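You operate a simulated robot arm through the tools that you are given. There is no shell and no other tool.

You are at the controls of a simulated robot arm. One attempt, no reset.

## Task
Ring the small tee blue and push it into the yellow bay.
Fine: Blue marker, back in its pot; open the yellow gate and shut it behind the casting; slide it, do not lift it; the other casting stays bare in the lane. Drop and damage nothing. Where these are worked on the way, their far stop is far enough and under half their travel is too little: yellow gate.

Only the result counts: the job must be done as asked and must still hold three seconds after the hand-in. Knocking over, shifting, dropping, spilling or breaking anything else fails it.

## Robot
A 7-joint arm with a two-finger parallel gripper, fixed in place. Base frame: the origin is at the foot of the arm, x ahead of it, y to its left, z up; the work surface is at about z = 78. Units: cm, rad, N and s.
With the tool pointing down near the work surface it reaches from about 10 to 66 cm from the base axis. Its first joint turns from -1.152 to 1.152 rad. Payload 1.57 kg.
The TCP is the grasp point between the finger pads, 3 cm short of the fingertips. In the tool frame z runs along the fingers and y along their closing line. The gripper opens to 8 cm. The fingers are 1.7 cm wide and 1.2 cm thick; the gripper's body (4 by 8.2 cm) begins 8 cm behind the TCP.
Orientation is that of the tool frame in the base frame, as [roll, pitch, yaw] about the fixed x, y, z axes, in that order (R = Rz(yaw) Ry(pitch) Rx(roll)). With the fingers straight down and closing along the base's y, the tool's x points along the base's -x, its y along +y and its z along -z.

## Interface
- The arm moves only by the tool drive_tool. Its argument "series" is a list of rows, each a list of 7 numbers: the shift along the base's x, y, z in cm, then the turn, a rotation vector about the base's x, y, z in rad, then the closure, from 0 (fully open) to 1 (shut). In form: [[x, y, z, wx, wy, wz, gripper], ...]. A call has 1 to 20 rows; each row is the pose to reach, as a shift and turn from the pose commanded when the call began. A row lasts 0.2 s, in which the tool goes at most 5 cm and 0.15 rad; a call with a longer step from one row to the next is refused whole, and so is a gripper value outside its range. A pose out of reach is approached as far as the arm can. The call stops where the force on the tool passes 90 N (or 10 N more than at its start, if that is more) or the arm is blocked; 0.2 s more then pass. The fingers move at their own pace (about 7.2 cm/s each) and stop on an object; they squeeze with about 43 N. The grip force told is the motor's: it shows also when the fingers shut on nothing. Time passes only in rows, and 0.2 s behind the last, so rows that repeat a pose let the fingers close. It gives the time, the measured TCP pose, the force on the tool (base axes), the opening and the grip force at its end, in the units of the frame above (readings bear some noise), with the torque about the TCP (base axes, N m) and any sound that the robot's microphone picked up, and new pictures: "pictures" is both (left out), scene, wrist or none.
- Cameras (640 x 400 px; columns grow to the right, rows downward): "scene" is fixed at [4.95, 43.29, 141.54]; the picture's right is [-0.81, -0.58, 0.00], its down [-0.38, 0.53, -0.76] and it looks along [0.44, -0.62, -0.65] (base axes); focal length 318 px, centre (320, 200). "wrist" rides on the gripper at [7.2, -0.7, -12.2] in the tool frame; the picture's right is [0.09, 1.00, 0.00], its down [-0.84, 0.08, -0.54] and it looks along [-0.54, 0.05, 0.84] (tool axes); focal length 238 px, centre (320, 200).
- measure_at(camera, pixels): there is no depth. For up to 12 entries [column, row, z] of the newest picture of that camera ("zoom" is the newest enlarged one), the place [x, y] in the base frame at which the ray of that pixel passes the height z, good to about 0.3 cm. No time passes.
- enlarge(camera, box): a new picture of the part [left, top, right, bottom] of that camera's present view, enlarged. No time passes.
- finish_job(): hands the job in; it is judged then, once.

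Leave the gripper open and the arm clear of the work at the hand-in unless told otherwise.

The tools are called after ">>>" as name(argument=value, ...) on one line, values as JSON. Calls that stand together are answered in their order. drive_tool: Moves the arm, as the interface text tells. Its arguments: {"type":"object","properties":{"series":{"type":"array"},"pictures":{"type":"string","enum":["both","scene","wrist","none"]}},"required":["series"]} The other tools are called the same way: measure_at (camera, pixels) gives the place at which the rays of pixels pass given heights; enlarge (camera, box) takes an enlarged picture of a part of a camera's view; finish_job () hands the job in.

At the start:

```text
t: 0.0
ee_pos: [34.91, 5.66, 115.14]
ee_rot: [3.141, 0.0, -3.141]
ft_force: [-0.7, 0.3, 0.6]
wrist_torque: [0.01, 0.03, -0.03]
opening: 7.99
gripper_force: 0.1
```

scene: 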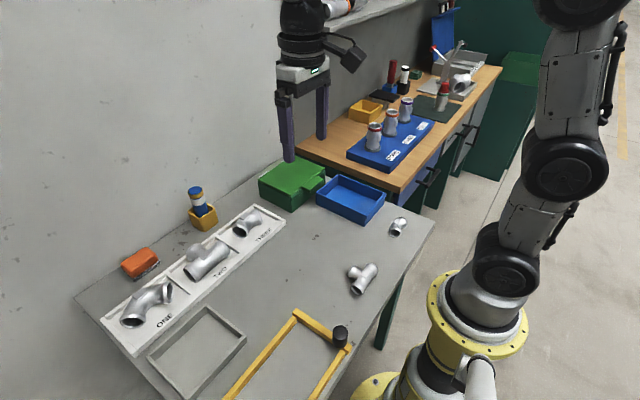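
wrist: 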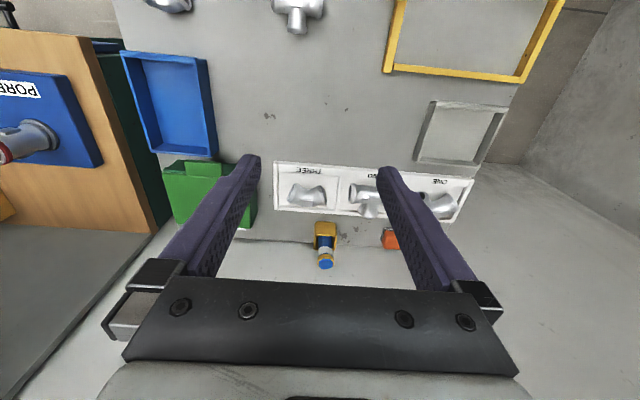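

I see the table with a tray labelled ONE/TWO/THREE, castings, a yellow-framed bay with a black knob, a blue marker in a yellow pot near (200,210), and two loose castings near (362,278) and (398,227). I'll enlarge several regions to get a closer look.

>>> enlarge(camera="scene", box=[200, 200, 440, 400])

>>> enlarge(camera="scene", box=[80, 160, 320, 360])

>>> enlarge(camera="wrist", box=[120, 0, 580, 290])

>>> enlarge(camera="scene", box=[340, 20, 500, 150])

```text
2.00 times, centred on (320, 300) of scene
```

zoom: 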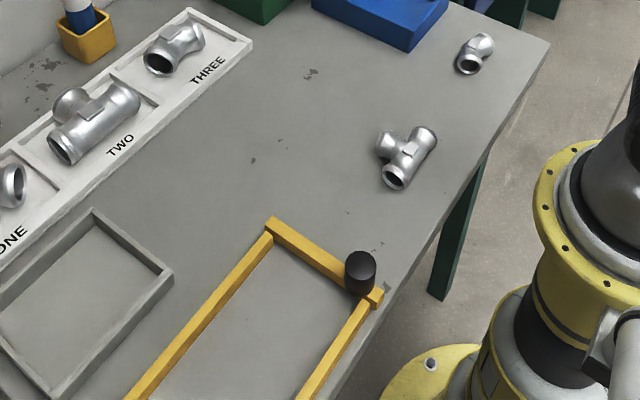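

```text
2.00 times, centred on (200, 260) of scene
```

zoom: 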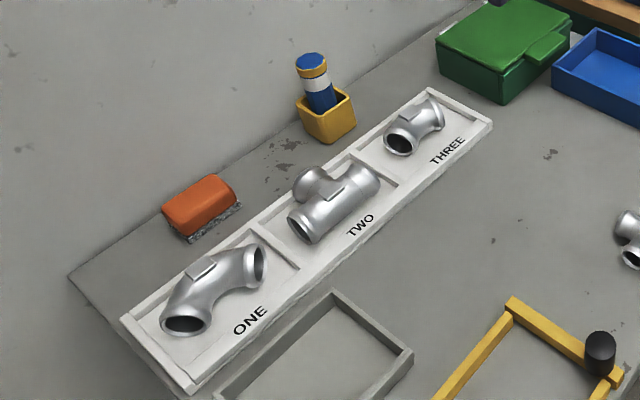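

```text
1.38 times, centred on (350, 145) of wrist
```

zoom: 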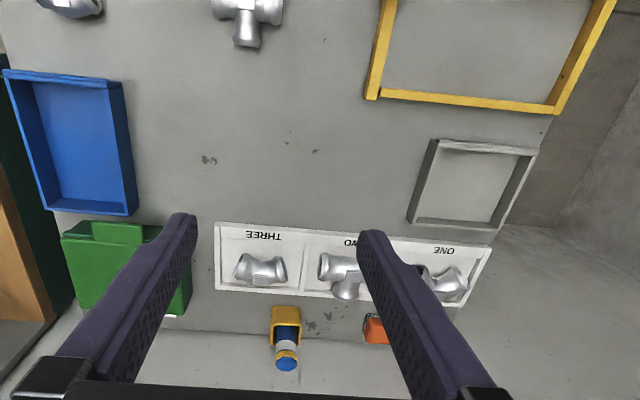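

```text
3.08 times, centred on (420, 85) of scene
```

zoom: 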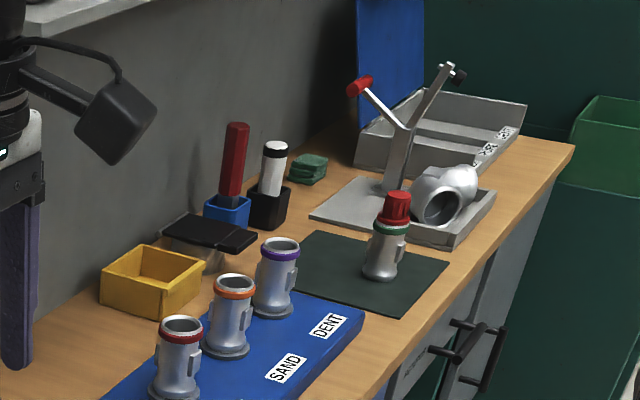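

I'll measure key points on the table: the yellow bay corners, the tee, the elbow, the marker and the tray.

>>> measure_at(camera="scene", pixels=[[295, 312, 80], [353, 348, 80], [340, 335, 84], [225, 399, 80], [318, 399, 80], [362, 278, 79.5], [398, 228, 79.5], [196, 190, 88], [203, 222, 80], [435, 222, 78], [75, 297, 78], [207, 308, 79]])

>>> enlarge(camera="scene", box=[270, 290, 380, 400])

>>> enlarge(camera="scene", box=[170, 170, 240, 240])

>>> enlarge(camera="scene", box=[330, 200, 430, 310])

>>> enlarge(camera="wrist", box=[370, 0, 590, 100])

```text
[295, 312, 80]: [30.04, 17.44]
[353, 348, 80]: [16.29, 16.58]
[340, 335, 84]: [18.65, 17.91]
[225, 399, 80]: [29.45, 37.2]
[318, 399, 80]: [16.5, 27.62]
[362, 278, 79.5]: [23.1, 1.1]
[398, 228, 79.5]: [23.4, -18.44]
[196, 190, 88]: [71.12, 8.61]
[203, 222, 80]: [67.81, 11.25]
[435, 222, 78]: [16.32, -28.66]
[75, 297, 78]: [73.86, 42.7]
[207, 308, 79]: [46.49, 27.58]
```

```text
3.64 times, centred on (325, 345) of scene
```

zoom: 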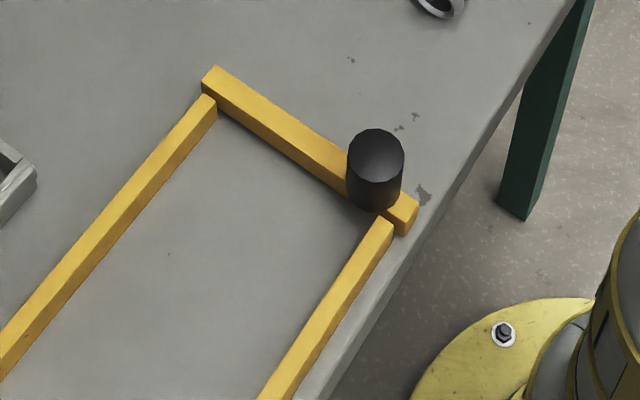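

```text
5.71 times, centred on (205, 205) of scene
```

zoom: 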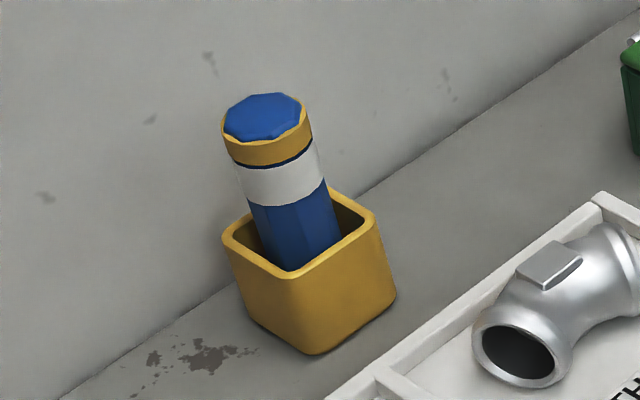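

```text
3.64 times, centred on (380, 255) of scene
```

zoom: 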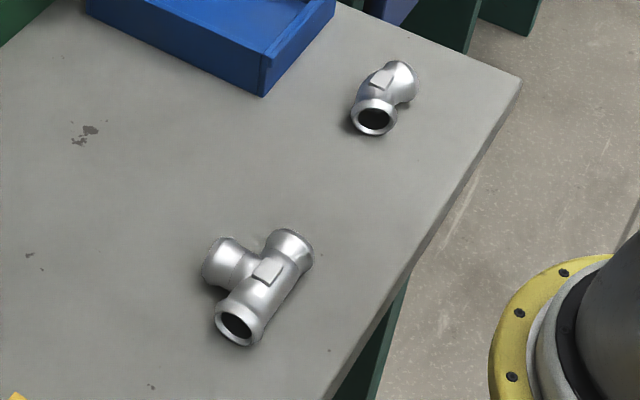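

```text
2.91 times, centred on (480, 50) of wrist
```

zoom: 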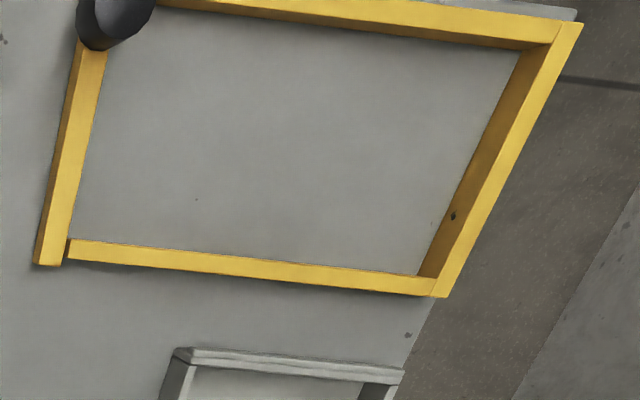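

I'll look at the neighbouring bench for hints about how castings get ringed, and at the castings and tray in more detail.

>>> enlarge(camera="scene", box=[415, 70, 475, 115])

>>> enlarge(camera="scene", box=[375, 50, 435, 105])

>>> enlarge(camera="scene", box=[340, 90, 440, 175])

>>> enlarge(camera="wrist", box=[290, 200, 360, 280])

>>> enlarge(camera="scene", box=[425, 0, 505, 70])

```text
8.89 times, centred on (445, 92) of scene
```

zoom: 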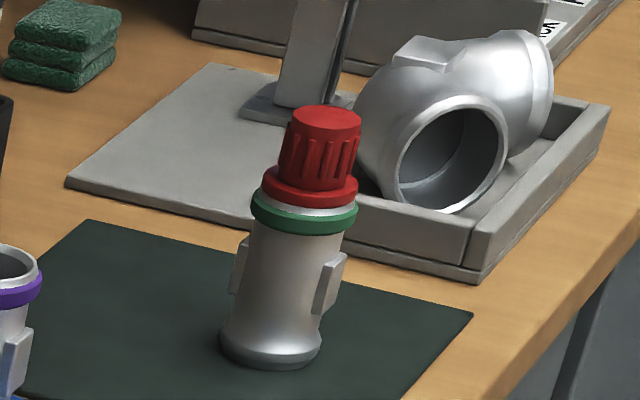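

```text
7.27 times, centred on (405, 78) of scene
```

zoom: 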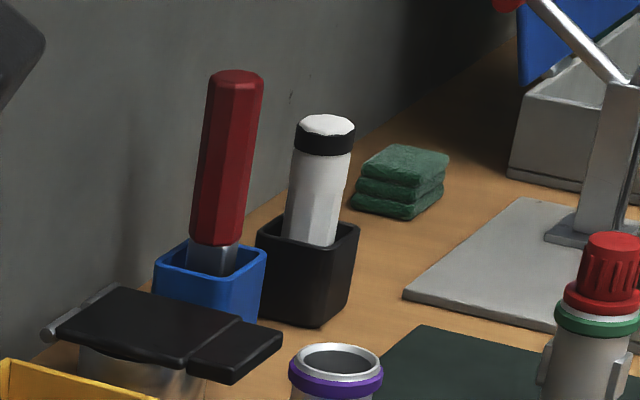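

```text
4.71 times, centred on (390, 132) of scene
```

zoom: 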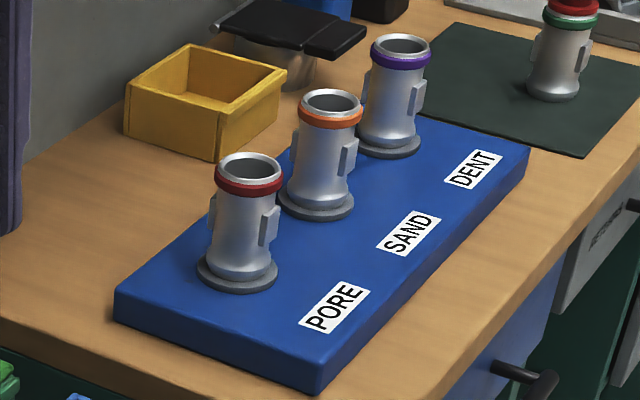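

```text
5.00 times, centred on (325, 240) of wrist
```

zoom: 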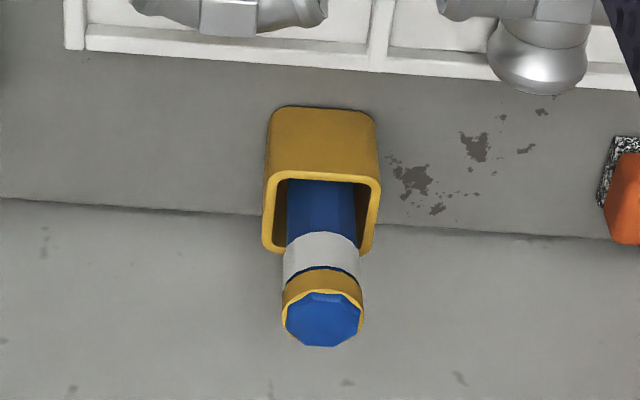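

```text
5.71 times, centred on (465, 35) of scene
```

zoom: 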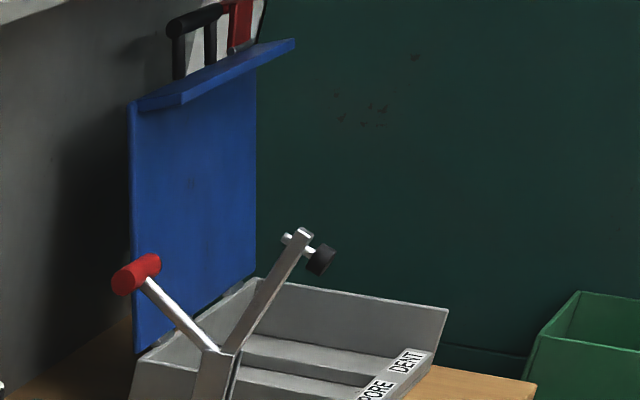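

The bench to the right is a neighbour's station; its castings carry coloured bands round the rim, so ringed likely means banded. Now I'll triangulate the marker, pot, tee and knob using both cameras at several heights.

>>> measure_at(camera="scene", pixels=[[195.4, 190.5, 86], [195.4, 190.5, 90], [195.4, 190.5, 94], [201.1, 210.3, 82], [201.1, 210.3, 84], [201.1, 210.3, 86], [204.6, 232.1, 78], [218, 222, 78], [189, 227, 78], [340, 330, 84], [340, 330, 87], [333, 346, 80]])

>>> measure_at(camera="wrist", pixels=[[325.6, 263.6, 86], [325.6, 263.6, 90], [325.6, 263.6, 94], [325, 242, 82], [325, 242, 84], [325, 242, 86], [325, 222, 83], [298, 10, 80], [388, 70, 80], [396, 20, 80], [523, 80, 80], [560, 5, 80]])

```text
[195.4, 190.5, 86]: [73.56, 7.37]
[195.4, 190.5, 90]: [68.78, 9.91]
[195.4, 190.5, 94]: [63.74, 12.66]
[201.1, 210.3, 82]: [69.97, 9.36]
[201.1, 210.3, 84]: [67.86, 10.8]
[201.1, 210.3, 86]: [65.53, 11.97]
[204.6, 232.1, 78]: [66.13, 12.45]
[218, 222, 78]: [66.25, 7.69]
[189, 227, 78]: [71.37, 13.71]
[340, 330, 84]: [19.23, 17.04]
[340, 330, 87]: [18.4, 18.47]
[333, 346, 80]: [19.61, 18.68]
```

```text
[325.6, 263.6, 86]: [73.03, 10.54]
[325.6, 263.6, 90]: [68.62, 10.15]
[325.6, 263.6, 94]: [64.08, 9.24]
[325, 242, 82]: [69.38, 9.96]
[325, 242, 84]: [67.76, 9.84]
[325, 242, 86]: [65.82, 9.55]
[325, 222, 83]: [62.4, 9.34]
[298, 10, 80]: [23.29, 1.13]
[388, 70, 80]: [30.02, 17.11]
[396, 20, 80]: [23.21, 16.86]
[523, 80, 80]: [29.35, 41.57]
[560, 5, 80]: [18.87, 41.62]
```

Marker top centre triangulates to about (68.7, 10, 90), pot rim to about z 83, tee to about (23.2, 1.1). The gate runs along y≈17, x 16–30. Next I'll tilt the wrist camera straight down over the tee and gate to view them closely, staying high.

>>> drive_tool(series=[[-2, 0.5, -2, 0, 0.14, 0, 0], [-4, 1, -4, 0, 0.28, 0, 0], [-6, 1.5, -6, 0, 0.42, 0, 0], [-8, 2, -8, 0, 0.57, 0, 0], [-9, 3, -10, 0, 0.57, 0, 0], [-9, 3, -10, 0, 0.57, 0, 0]])

```text
t: 1.4
ee_pos: [25.9, 8.66, 105.15]
ee_rot: [3.141, -0.572, 3.141]
ft_force: [0.7, -0.7, 0.1]
wrist_torque: [0.0, 0.01, 0.04]
opening: 8.01
gripper_force: 0.1
```

scene: 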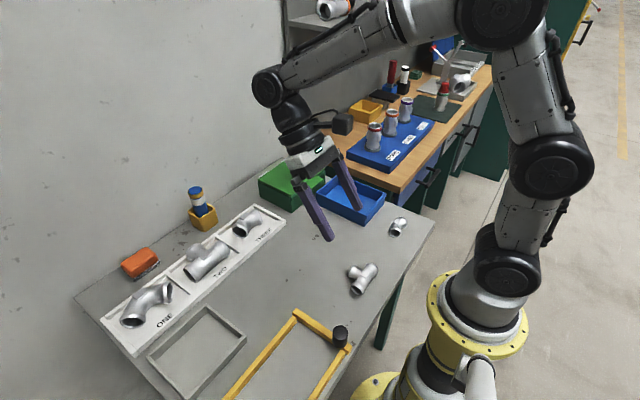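
wrist: 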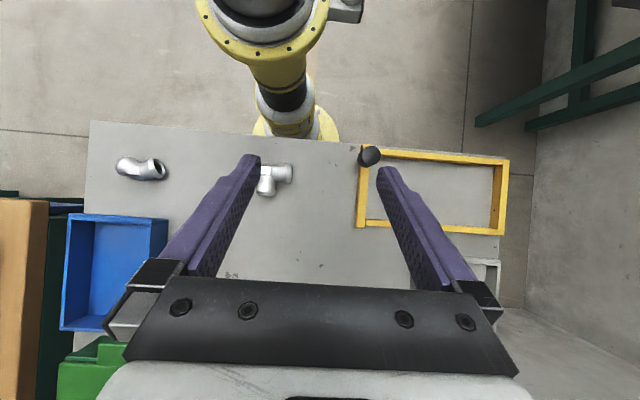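

Good view: tee near (270,178), elbow at (140,168), bay at (430,190). I'll enlarge.

>>> enlarge(camera="wrist", box=[80, 110, 320, 260])

>>> enlarge(camera="wrist", box=[330, 120, 520, 250])

>>> enlarge(camera="wrist", box=[235, 140, 315, 210])

>>> enlarge(camera="wrist", box=[340, 135, 400, 240])

```text
2.67 times, centred on (200, 185) of wrist
```

zoom: 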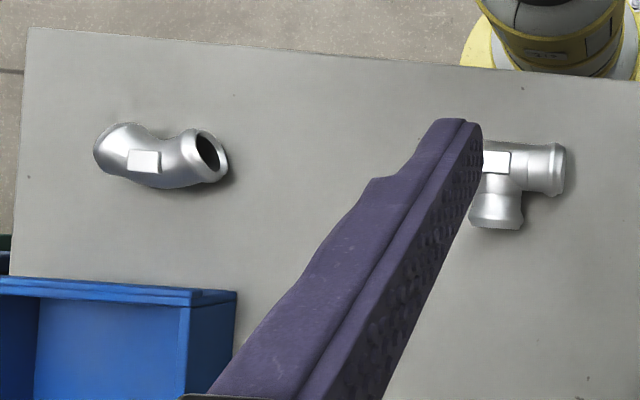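

```text
3.08 times, centred on (425, 185) of wrist
```

zoom: 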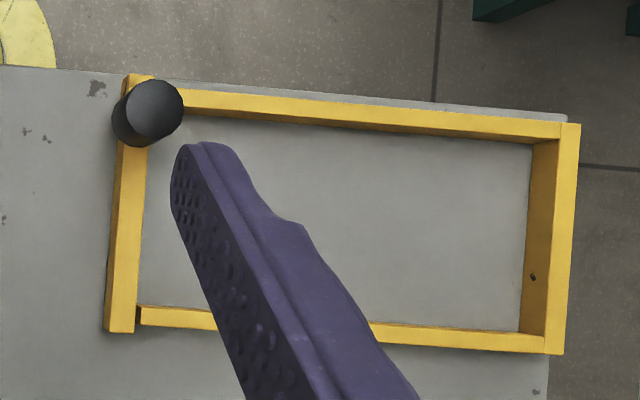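

```text
5.71 times, centred on (275, 175) of wrist
```

zoom: 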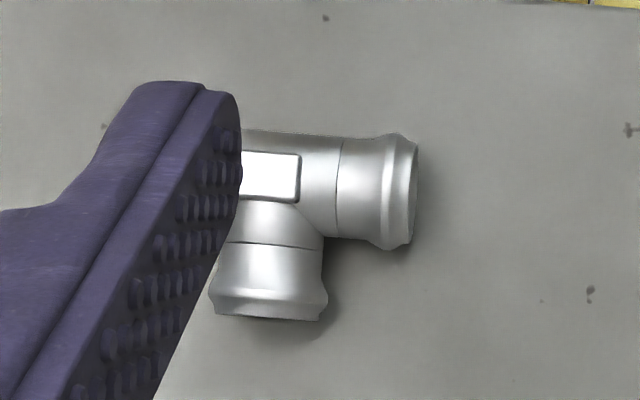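

```text
3.81 times, centred on (370, 188) of wrist
```

zoom: 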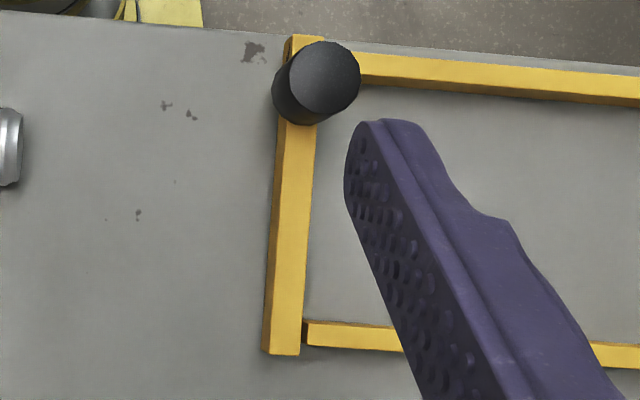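

Now I measure tee, gate and knob points from this wrist view.

>>> measure_at(camera="wrist", pixels=[[289.9, 174, 79.5], [266, 194.3, 79.5], [289.9, 165.4, 79.5], [289.9, 182.9, 79.5], [256.6, 194.3, 79.5], [275.9, 194.3, 79.5], [355.6, 227.4, 80], [364.7, 227.4, 80], [365, 145.5, 80], [371.3, 156, 84], [371.3, 156, 87], [365.5, 223.4, 80]])

>>> measure_at(camera="scene", pixels=[[340, 330, 84], [340, 330, 85], [340, 330, 86], [358, 289.3, 79.5], [371.8, 267.4, 79.5], [353, 272, 79.5], [334, 357, 79.5]])

>>> measure_at(camera="wrist", pixels=[[507, 236, 80], [509, 162, 80], [500, 165, 78], [92, 122, 78], [85, 214, 78], [240, 132, 78], [420, 146, 78], [500, 236, 78], [140, 168, 80], [124, 167, 80], [160, 168, 80]])

```text
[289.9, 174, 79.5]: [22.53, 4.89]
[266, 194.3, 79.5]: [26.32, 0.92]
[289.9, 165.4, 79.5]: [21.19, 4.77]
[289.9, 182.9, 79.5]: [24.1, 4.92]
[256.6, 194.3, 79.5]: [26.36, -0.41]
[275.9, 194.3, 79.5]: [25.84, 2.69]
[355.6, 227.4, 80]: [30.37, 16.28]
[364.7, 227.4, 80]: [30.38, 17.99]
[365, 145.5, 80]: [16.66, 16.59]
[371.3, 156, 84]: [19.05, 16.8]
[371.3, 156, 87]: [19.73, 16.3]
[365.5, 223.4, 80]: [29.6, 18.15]
```

```text
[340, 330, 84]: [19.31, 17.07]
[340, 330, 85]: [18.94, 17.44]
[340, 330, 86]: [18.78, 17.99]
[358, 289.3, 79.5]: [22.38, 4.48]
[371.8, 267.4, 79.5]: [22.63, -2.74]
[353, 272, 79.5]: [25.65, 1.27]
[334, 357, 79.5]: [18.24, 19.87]
```

```text
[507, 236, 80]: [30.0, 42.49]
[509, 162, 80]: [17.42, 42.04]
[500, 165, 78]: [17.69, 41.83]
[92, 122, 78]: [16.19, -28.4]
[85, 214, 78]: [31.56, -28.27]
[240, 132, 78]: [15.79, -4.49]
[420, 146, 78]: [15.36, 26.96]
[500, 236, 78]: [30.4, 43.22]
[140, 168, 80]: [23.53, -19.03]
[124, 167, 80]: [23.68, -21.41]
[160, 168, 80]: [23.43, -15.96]
```

The knob top is about (19.1, 17, 84.5). The gate bar spans x 16–30.4 at y 16.2–17.9. The tee spans y −2.7…4.9 and x 21…26.3. I'll straighten the tool and go above the knob at z≈95, still clear of everything.

>>> drive_tool(series=[[-1.7, 2.1, -2, 0, -0.14, 0, 0], [-3.4, 4.2, -4.5, 0, -0.28, 0, 0], [-5.1, 6.3, -7, 0, -0.43, 0, 0], [-6.8, 8.34, -9, 0, -0.572, 0, 0], [-6.8, 8.34, -10.15, 0, -0.572, 0, 0], [-6.8, 8.34, -10.15, 0, -0.572, 0, 0.2]])

```text
t: 2.8
ee_pos: [19.2, 16.95, 95.08]
ee_rot: [-3.141, 0.004, -3.141]
ft_force: [0.4, -0.8, 0.0]
wrist_torque: [0.02, 0.01, -0.04]
opening: 6.41
gripper_force: 0.0
```

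scene: 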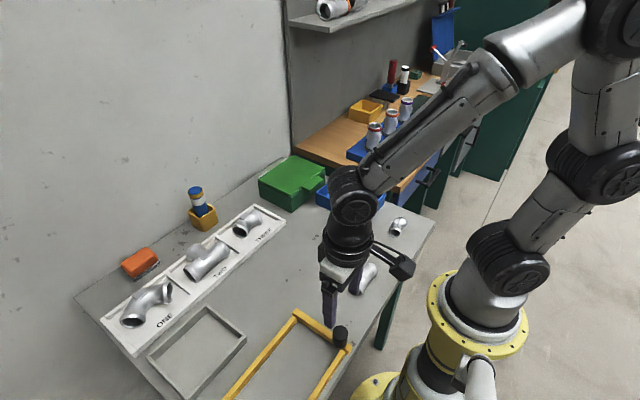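
wrist: 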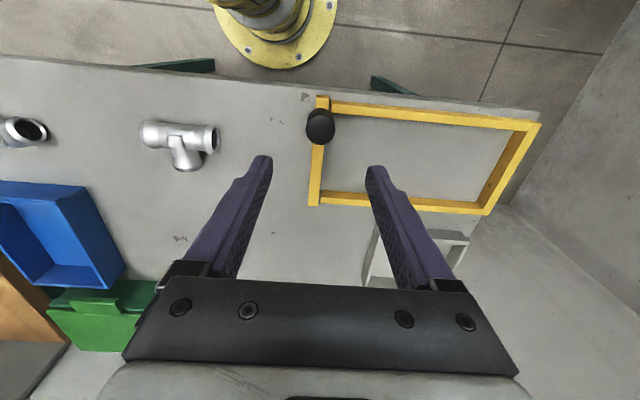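

Clear view of the tee and knob now. I'll enlarge both.

>>> enlarge(camera="wrist", box=[125, 100, 235, 185])

>>> enlarge(camera="wrist", box=[280, 85, 370, 215])

>>> measure_at(camera="wrist", pixels=[[320, 128, 84], [320, 128, 85], [320, 116, 80], [142, 131, 79.5], [219, 139, 79.5], [188, 168, 79.5], [313, 203, 80], [322, 97, 80], [328, 195, 80]])

```text
4.71 times, centred on (180, 142) of wrist
```

zoom: 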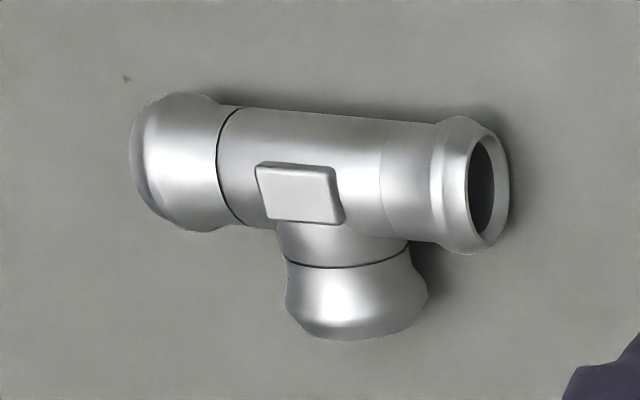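

```text
3.08 times, centred on (325, 150) of wrist
```

zoom: 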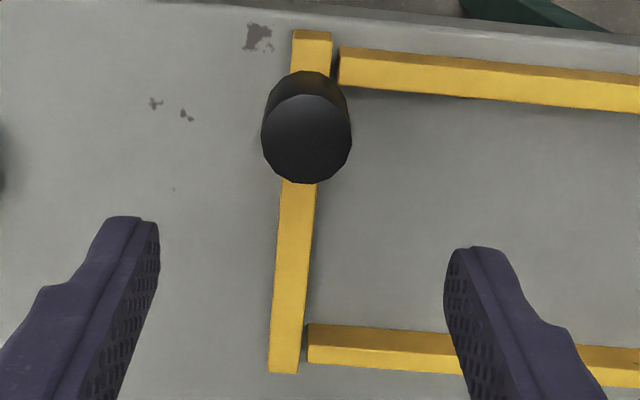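

```text
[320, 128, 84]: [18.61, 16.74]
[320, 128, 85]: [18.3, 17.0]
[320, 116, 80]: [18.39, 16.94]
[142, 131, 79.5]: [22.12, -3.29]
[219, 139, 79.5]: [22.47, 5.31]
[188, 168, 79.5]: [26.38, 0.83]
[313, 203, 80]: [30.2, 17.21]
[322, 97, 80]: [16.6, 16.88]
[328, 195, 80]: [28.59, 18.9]
```

The knob centre is (18.7, 17.0), top z≈84.5, diameter 2.75 cm. I'll descend with fingers straddling it in y, tips stopping about z 81 (above the gate bar top at 80), no gripping yet.

>>> drive_tool(series=[[-0.2, 0, -3, 0, 0, 0, 0.2], [-0.4, 0, -6, 0, 0, 0, 0.2], [-0.45, 0, -8.5, 0, 0, 0, 0.2], [-0.45, 0, -10, 0, 0, 0, 0.2], [-0.45, 0, -10.8, 0, 0, 0, 0.2], [-0.45, 0, -10.8, 0, 0, 0, 0.2]])

```text
t: 4.2
ee_pos: [18.57, 16.97, 84.31]
ee_rot: [-3.141, 0.001, 3.141]
ft_force: [-1.1, 0.3, 0.3]
wrist_torque: [0.03, 0.02, -0.06]
opening: 6.38
gripper_force: 0.0
```

scene: 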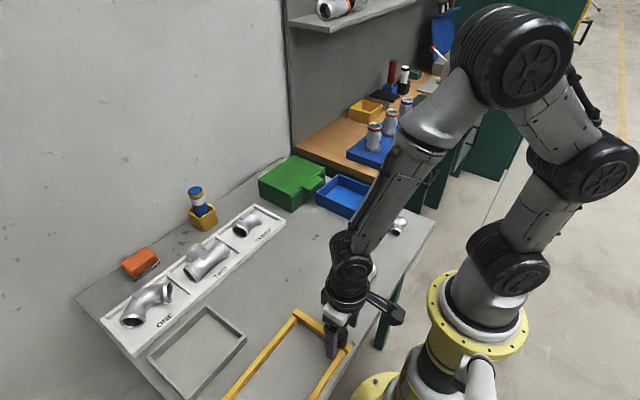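
wrist: 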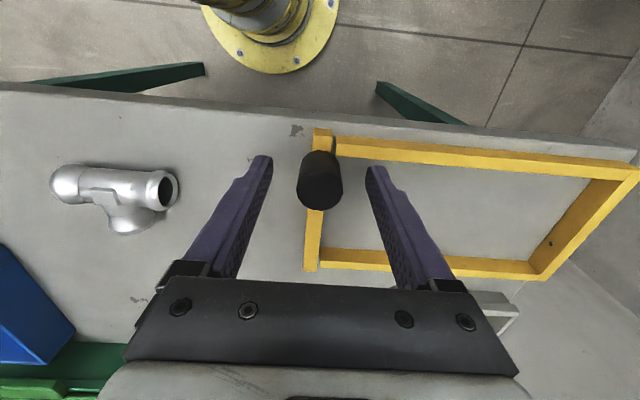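

The knob sits between the fingers at (321,185). I'll close on it and watch the forces.

>>> drive_tool(series=[[0, 0, 0, 0, 0, 0, 0.5], [0, 0, 0, 0, 0, 0, 0.62], [0, 0, 0, 0, 0, 0, 0.75], [0, 0, 0, 0, 0, 0, 0.75]], pictures="wrist")

```text
t: 5.2
ee_pos: [18.4, 17.1, 84.27]
ee_rot: [3.141, 0.0, -3.141]
ft_force: [-1.6, 5.2, -1.3]
wrist_torque: [0.06, 0.18, 0.02]
opening: 2.9
gripper_force: 39.1
```

wrist: 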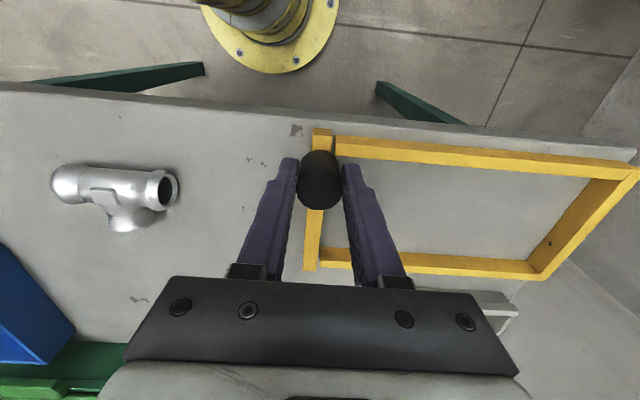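

The knob is gripped at 2.9 cm. I'll probe whether the gate slides in +x with a small 0.6 cm move.

>>> drive_tool(series=[[0.3, 0, 0, 0, 0, 0, 0.75], [0.6, 0, 0, 0, 0, 0, 0.75], [0.6, 0, 0, 0, 0, 0, 0.75]], pictures="wrist")

```text
t: 6.0
ee_pos: [19.05, 16.96, 84.34]
ee_rot: [-3.139, 0.002, -3.141]
ft_force: [-33.0, 26.6, 4.5]
wrist_torque: [0.56, 0.79, 0.15]
opening: 2.9
gripper_force: 38.0
```

wrist: 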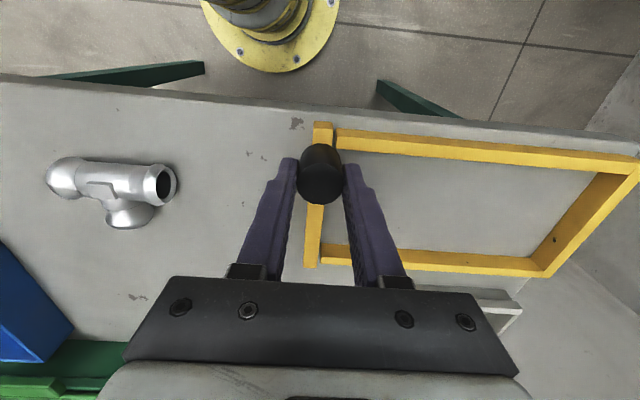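

Strong resistance in +x (−33 N), so it does not slide that way. I'll relax back and probe −y (swinging outward about the far end).

>>> drive_tool(series=[[-0.3, 0, 0, 0, 0, 0, 0.75], [-0.6, 0, 0, 0, 0, 0, 0.75], [-0.6, 0, 0, 0, 0, 0, 0.75]], pictures="none")

>>> drive_tool(series=[[0, -0.3, 0, 0, 0, 0, 0.75], [0, -0.6, 0, 0, 0, 0, 0.75], [0, -0.6, 0, 0, 0, 0, 0.75]], pictures="wrist")

```text
t: 6.8
ee_pos: [18.98, 16.97, 84.39]
ee_rot: [3.137, 0.007, -3.14]
ft_force: [31.9, -20.5, -4.9]
wrist_torque: [-1.23, -0.86, 0.12]
opening: 2.93
gripper_force: 38.7
```

```text
t: 7.6
ee_pos: [18.88, 16.95, 84.48]
ee_rot: [3.131, 0.013, -3.14]
ft_force: [-24.6, 65.8, -0.7]
wrist_torque: [0.69, 1.15, 0.42]
opening: 2.88
gripper_force: 39.1
```

wrist: 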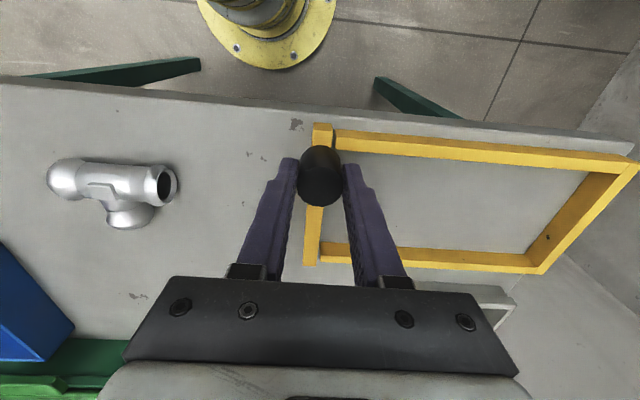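

The readings are ambiguous, so I'll compare the gate's overlap with the bay walls in an enlarged view to see if it moved at all.

>>> enlarge(camera="wrist", box=[280, 110, 380, 280])

>>> enlarge(camera="scene", box=[270, 290, 380, 400])

```text
2.35 times, centred on (330, 195) of wrist
```

zoom: 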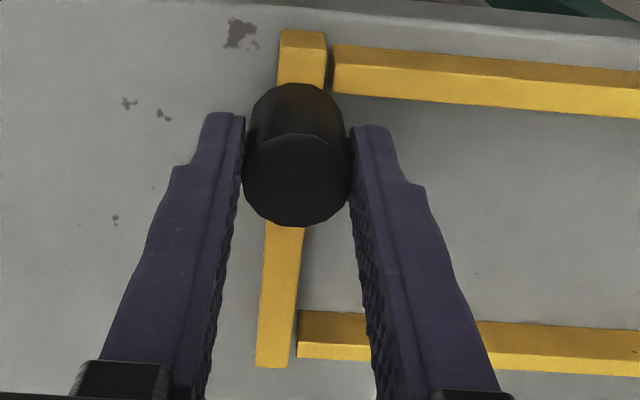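

```text
3.64 times, centred on (325, 345) of scene
```

zoom: 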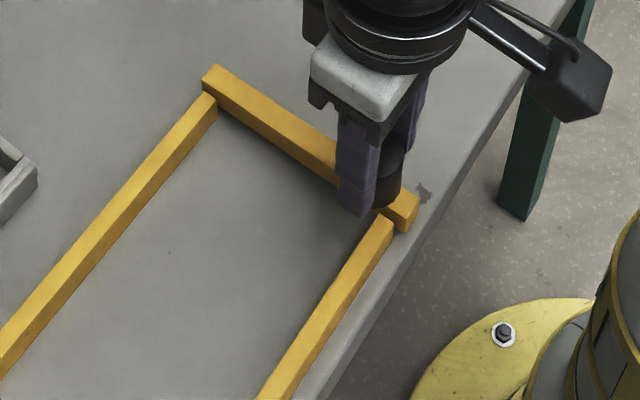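

The gate hasn't visibly moved in either direction, so the fingers slipped on the knob. I'll relax the −y push, then measure the knob and check for other motions (lift).

>>> measure_at(camera="wrist", pixels=[[319.8, 187.3, 84.5], [319.8, 187.3, 85], [315, 268, 80], [325, 128, 80]])

>>> drive_tool(series=[[0, 0.3, 0, 0, 0, 0, 0.75], [0, 0.6, 0, 0, 0, 0, 0.75], [0, 0.6, 0, 0, 0, 0, 0.5], [0, 0.6, 0, 0, 0, 0, 0.5]], pictures="none")

```text
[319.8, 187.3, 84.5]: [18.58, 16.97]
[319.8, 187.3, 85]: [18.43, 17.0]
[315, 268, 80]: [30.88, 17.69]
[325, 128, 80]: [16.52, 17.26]
```

```text
t: 8.6
ee_pos: [18.71, 16.91, 84.16]
ee_rot: [-3.136, 0.001, 3.141]
ft_force: [1.3, 0.5, -0.1]
wrist_torque: [0.04, -0.02, 0.01]
opening: 4.0
gripper_force: 0.1
```

Fingers are free around the knob at 4 cm. I'll raise, turn the tool 90° about z (fingers closing along x), so that I can push the knob positively along x, and look around.

>>> drive_tool(series=[[0, 0, 3, 0, 0, 0, 0.4], [0, 0, 7, 0, 0, 0.14, 0.4], [0, 0, 8, 0, 0, 0.28, 0.4], [0, 0, 8, 0, 0, 0.42, 0.4], [0, 0, 8, 0, 0, 0.57, 0.4], [0, 0, 8, 0, 0, 0.71, 0.4], [0, 0, 8, 0, 0, 0.85, 0.4], [0, 0, 8, 0, 0, 1.0, 0.4], [0, 0, 8, 0, 0, 1.14, 0.4], [0, 0, 8, 0, 0, 1.28, 0.4], [0, 0, 8, 0, 0, 1.43, 0.4], [0, 0, 8, 0, 0, 1.571, 0.4], [0, 0, 8, 0, 0, 1.571, 0.4]])

```text
t: 11.4
ee_pos: [18.63, 16.93, 92.22]
ee_rot: [-3.142, 0.002, -1.569]
ft_force: [-0.2, 1.1, 0.6]
wrist_torque: [0.02, 0.0, 0.01]
opening: 4.8
gripper_force: 0.1
```

scene: 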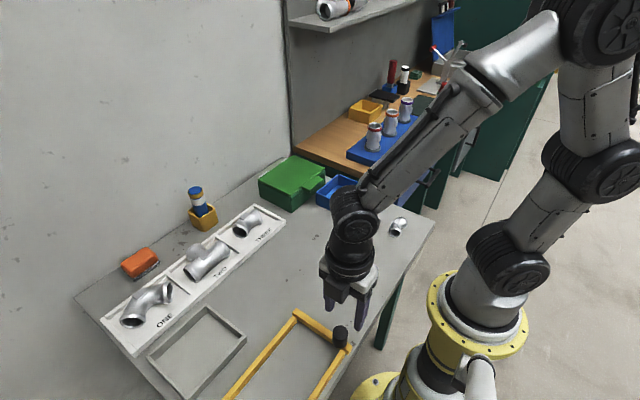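
wrist: 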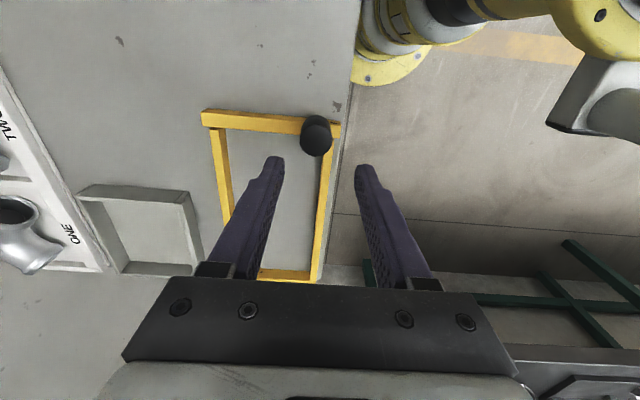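

I'll enlarge this view of the gate to look for a hinge, guides or a latch.

>>> enlarge(camera="wrist", box=[190, 90, 360, 200])

>>> enlarge(camera="scene", box=[285, 300, 365, 370])

>>> enlarge(camera="wrist", box=[195, 100, 250, 140])

>>> enlarge(camera="wrist", box=[295, 100, 350, 170])

```text
3.64 times, centred on (275, 145) of wrist
```

zoom: 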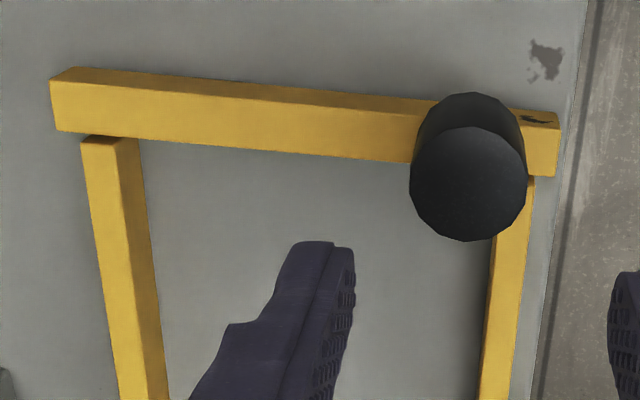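

```text
5.71 times, centred on (325, 335) of scene
```

zoom: 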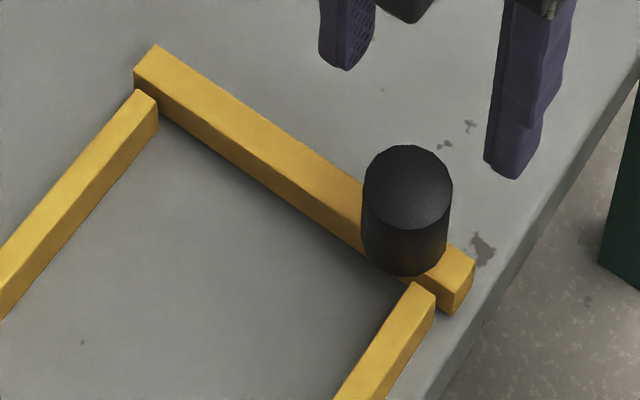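

```text
10.00 times, centred on (222, 120) of wrist
```

zoom: 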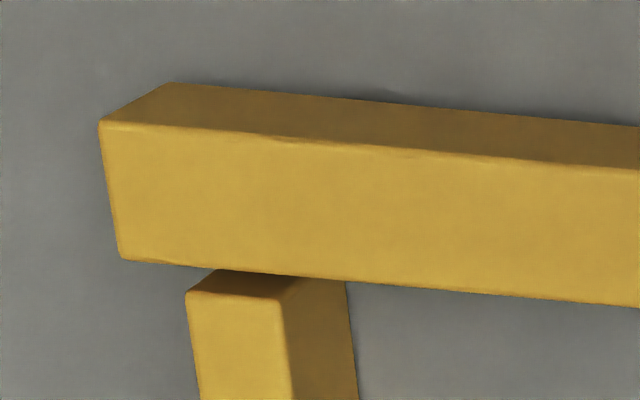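

```text
5.71 times, centred on (322, 135) of wrist
```

zoom: 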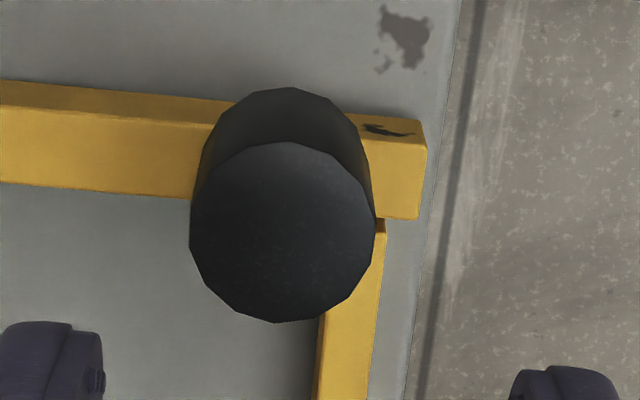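

No hinge or latch is visible. I'll descend with fingers straddling the knob along x and grip it.

>>> drive_tool(series=[[0, 0, -3, 0, 0, 0, 0.4], [0, 0, -6, 0, 0, 0, 0.4], [0, 0, -8, 0, 0, 0, 0.4], [0, 0, -8, 0, 0, 0, 0.4], [0, 0, -8, 0, 0, 0, 0.6], [0, 0, -8, 0, 0, 0, 0.75], [0, 0, -8, 0, 0, 0, 0.75]])

```text
t: 13.0
ee_pos: [18.85, 16.99, 84.38]
ee_rot: [-3.139, 0.007, -1.57]
ft_force: [14.9, -0.5, -3.1]
wrist_torque: [0.14, -0.18, -0.02]
opening: 3.23
gripper_force: 7.7
```

scene: 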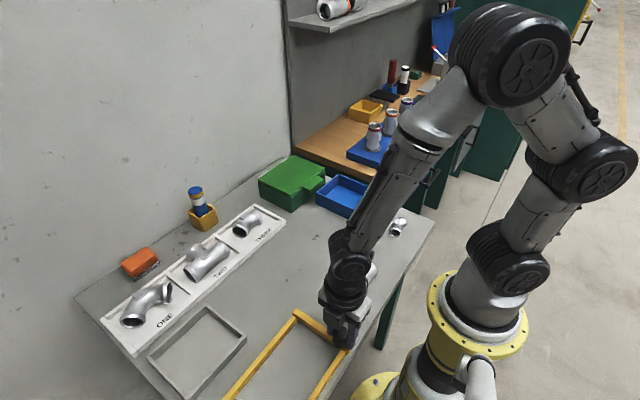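
wrist: 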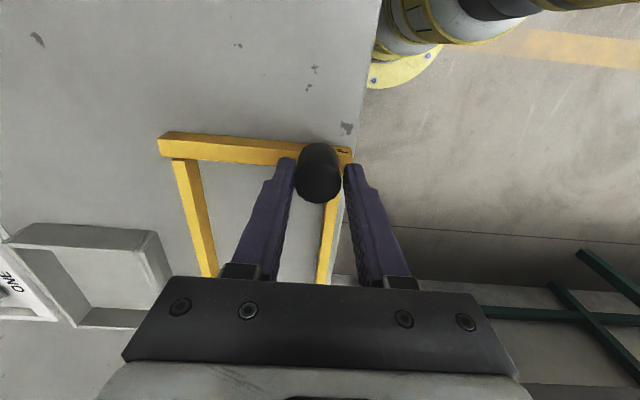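

The fingers are still closing. I'll give them time, then probe +x gently by 0.5 cm.

>>> drive_tool(series=[[0, 0, 0, 0, 0, 0, 0.75], [0, 0, 0, 0, 0, 0, 0.75], [0.2, 0, 0, 0, 0, 0, 0.75], [0.4, 0, 0, 0, 0, 0, 0.75], [0.6, 0, 0, 0, 0, 0, 0.75], [0.6, 0, 0, 0, 0, 0, 0.75]])

```text
t: 14.4
ee_pos: [19.02, 16.91, 84.17]
ee_rot: [3.139, -0.003, -1.57]
ft_force: [-21.8, 13.4, 10.0]
wrist_torque: [0.42, 0.02, -0.02]
opening: 2.93
gripper_force: 38.9
```

scene: 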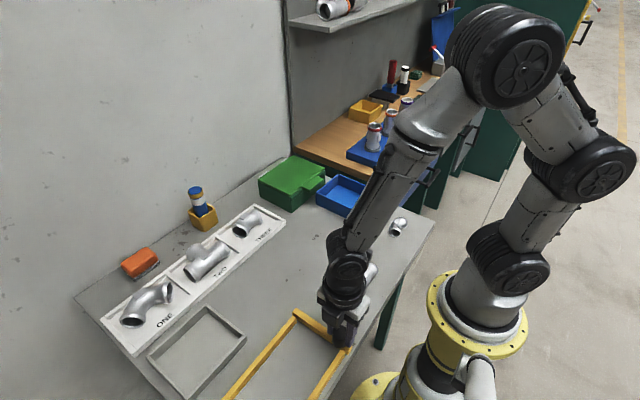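
wrist: 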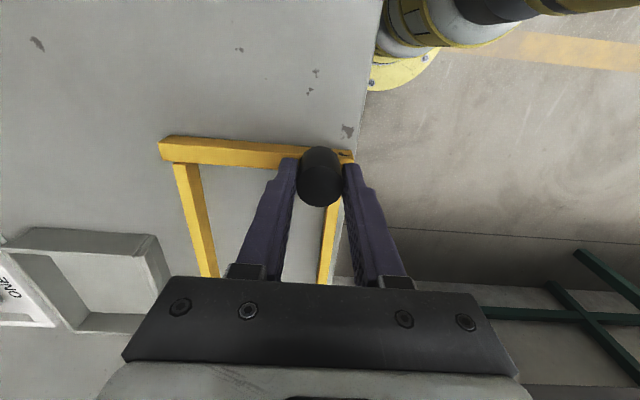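

Resistance is −22 N at +0.24 cm lag. I'll push further in +x in small steps; the 90 N stop guards it.

>>> drive_tool(series=[[0.2, 0, 0, 0, 0, 0, 0.75], [0.4, 0, 0, 0, 0, 0, 0.75], [0.6, 0, 0, 0, 0, 0, 0.75], [0.6, 0, 0, 0, 0, 0, 0.75]], pictures="wrist")

```text
t: 15.4
ee_pos: [18.99, 16.69, 84.03]
ee_rot: [3.123, -0.013, -1.573]
ft_force: [-68.7, 26.7, 17.1]
wrist_torque: [0.29, 0.8, -0.17]
opening: 2.96
gripper_force: 38.9
```

wrist: 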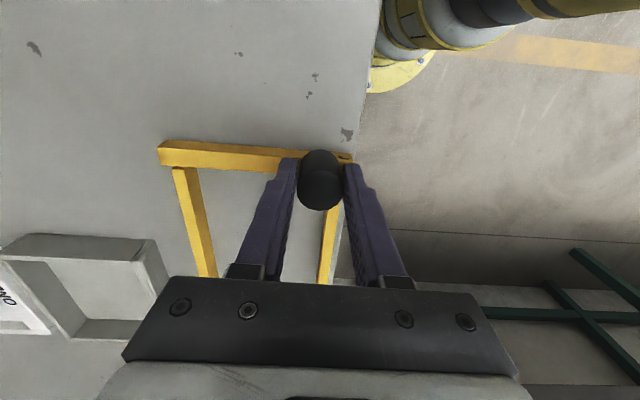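

Nearly 70 N and no motion: not +x. I'll relax and then probe −x the same way.

>>> drive_tool(series=[[-0.4, 0, 0, 0, 0, 0, 0.75], [-0.8, 0, 0, 0, 0, 0, 0.75], [-1.0, 0, 0, 0, 0, 0, 0.75], [-1.0, 0, 0, 0, 0, 0, 0.75]], pictures="none")

>>> drive_tool(series=[[-0.3, 0, 0, 0, 0, 0, 0.75], [-0.6, 0, 0, 0, 0, 0, 0.75], [-0.6, 0, 0, 0, 0, 0, 0.75]], pictures="wrist")

```text
t: 16.4
ee_pos: [19.05, 16.94, 84.16]
ee_rot: [-3.14, 0.005, -1.571]
ft_force: [21.0, -32.0, -9.5]
wrist_torque: [-0.74, 0.23, -0.14]
opening: 2.96
gripper_force: 39.4
```

```text
t: 17.2
ee_pos: [18.84, 17.2, 84.36]
ee_rot: [-3.127, 0.016, -1.572]
ft_force: [63.0, -22.0, -18.3]
wrist_torque: [-0.63, -0.44, -0.08]
opening: 2.95
gripper_force: 39.2
```

wrist: 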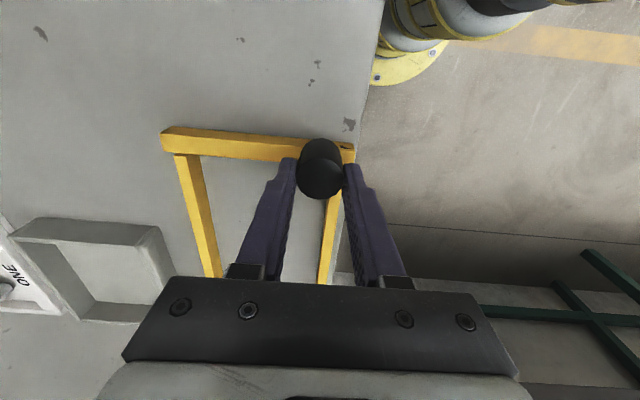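

Not −x either. I'll relax and probe straight up.

>>> drive_tool(series=[[0.3, 0, 0, 0, 0, 0, 0.75], [0.6, 0, 0, 0, 0, 0, 0.75], [0.6, 0, 0, 0, 0, 0, 0.75]], pictures="none")

>>> drive_tool(series=[[0, 0, 0.2, 0, 0, 0, 0.75], [0, 0, 0.4, 0, 0, 0, 0.75], [0, 0, 0.6, 0, 0, 0, 0.75], [0, 0, 0.6, 0, 0, 0, 0.75]])

```text
t: 18.0
ee_pos: [18.97, 17.2, 84.31]
ee_rot: [-3.136, 0.009, -1.572]
ft_force: [-4.3, 24.0, 17.9]
wrist_torque: [1.05, 0.48, -0.07]
opening: 2.91
gripper_force: 38.7
```

```text
t: 19.0
ee_pos: [19.06, 17.04, 84.92]
ee_rot: [-3.136, 0.005, -1.57]
ft_force: [11.0, 20.7, -14.4]
wrist_torque: [0.31, 0.92, -0.02]
opening: 2.98
gripper_force: 39.6
```

scene: 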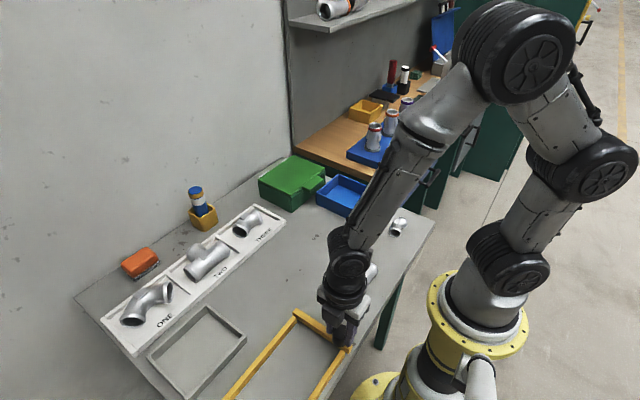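
wrist: 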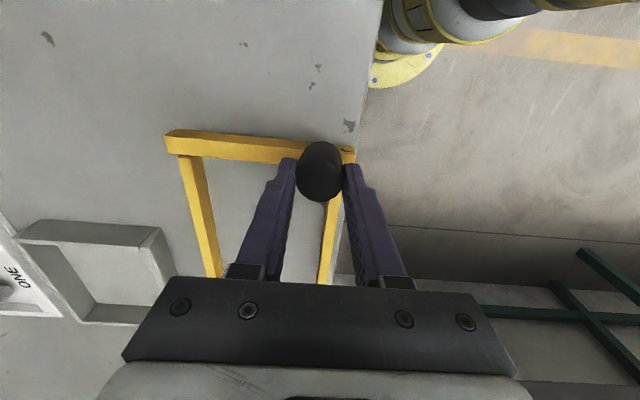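

The tool rose 0.6 cm with only −14 N. I'll check whether the gate lifted with it or the fingers slipped.

>>> enlarge(camera="scene", box=[285, 300, 365, 370])

>>> enlarge(camera="wrist", box=[150, 110, 370, 230])

```text
5.71 times, centred on (325, 335) of scene
```

zoom: 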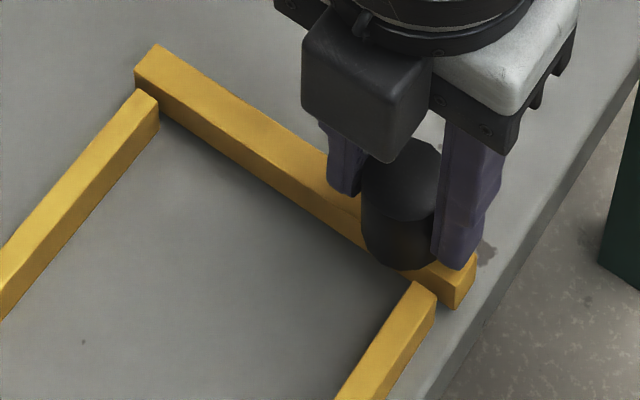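

```text
2.91 times, centred on (260, 170) of wrist
```

zoom: 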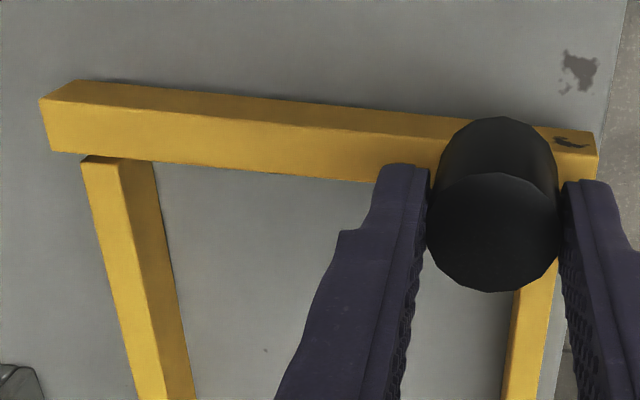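

The knob end appears to have risen a little (gate end corner in the zoom went from about (473,266) to (477,258)), while the far end stayed. I'll lift a bit more to see whether it's a lift-type or a boom-type gate.

>>> drive_tool(series=[[0, 0, 0.3, 0, 0, 0, 0.75], [0, 0, 0.6, 0, 0, 0, 0.75], [0, 0, 0.9, 0, 0, 0, 0.75], [0, 0, 1.2, 0, 0, 0, 0.75], [0, 0, 1.2, 0, 0, 0, 0.75]])

>>> enlarge(camera="scene", box=[285, 300, 365, 370])

>>> enlarge(camera="wrist", box=[150, 110, 370, 230])

```text
t: 20.2
ee_pos: [19.3, 17.12, 85.95]
ee_rot: [-3.131, 0.01, -1.568]
ft_force: [54.9, -14.2, -28.3]
wrist_torque: [-0.23, -0.21, -0.12]
opening: 3.13
gripper_force: 39.9
```

scene: 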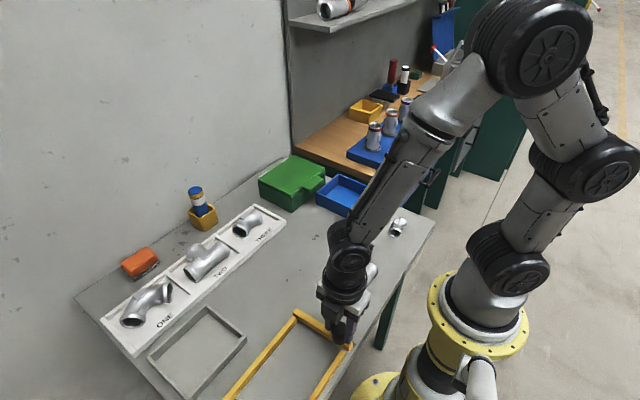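
wrist: 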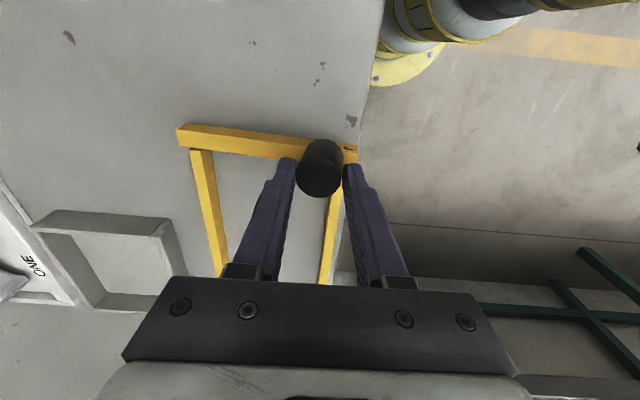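

```text
5.71 times, centred on (325, 335) of scene
```

zoom: 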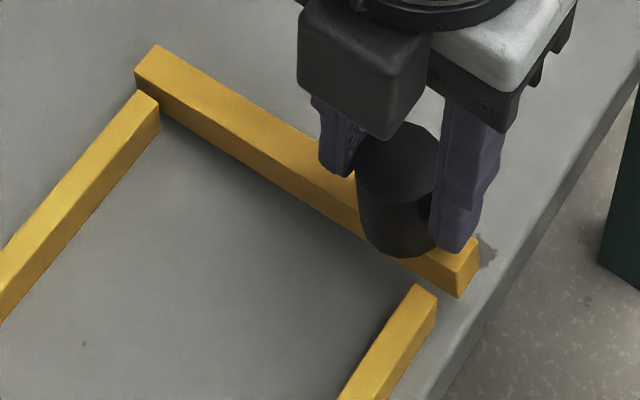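

```text
2.91 times, centred on (260, 170) of wrist
```

zoom: 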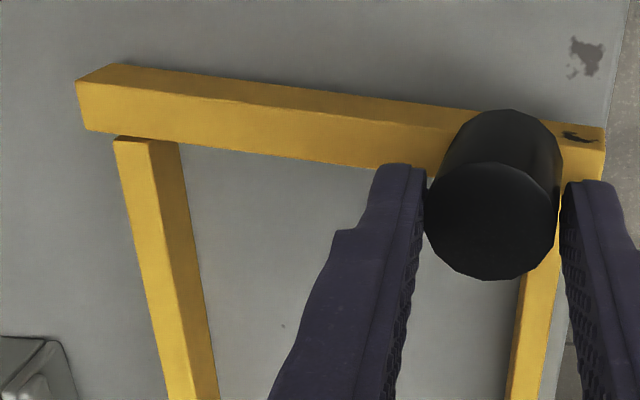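

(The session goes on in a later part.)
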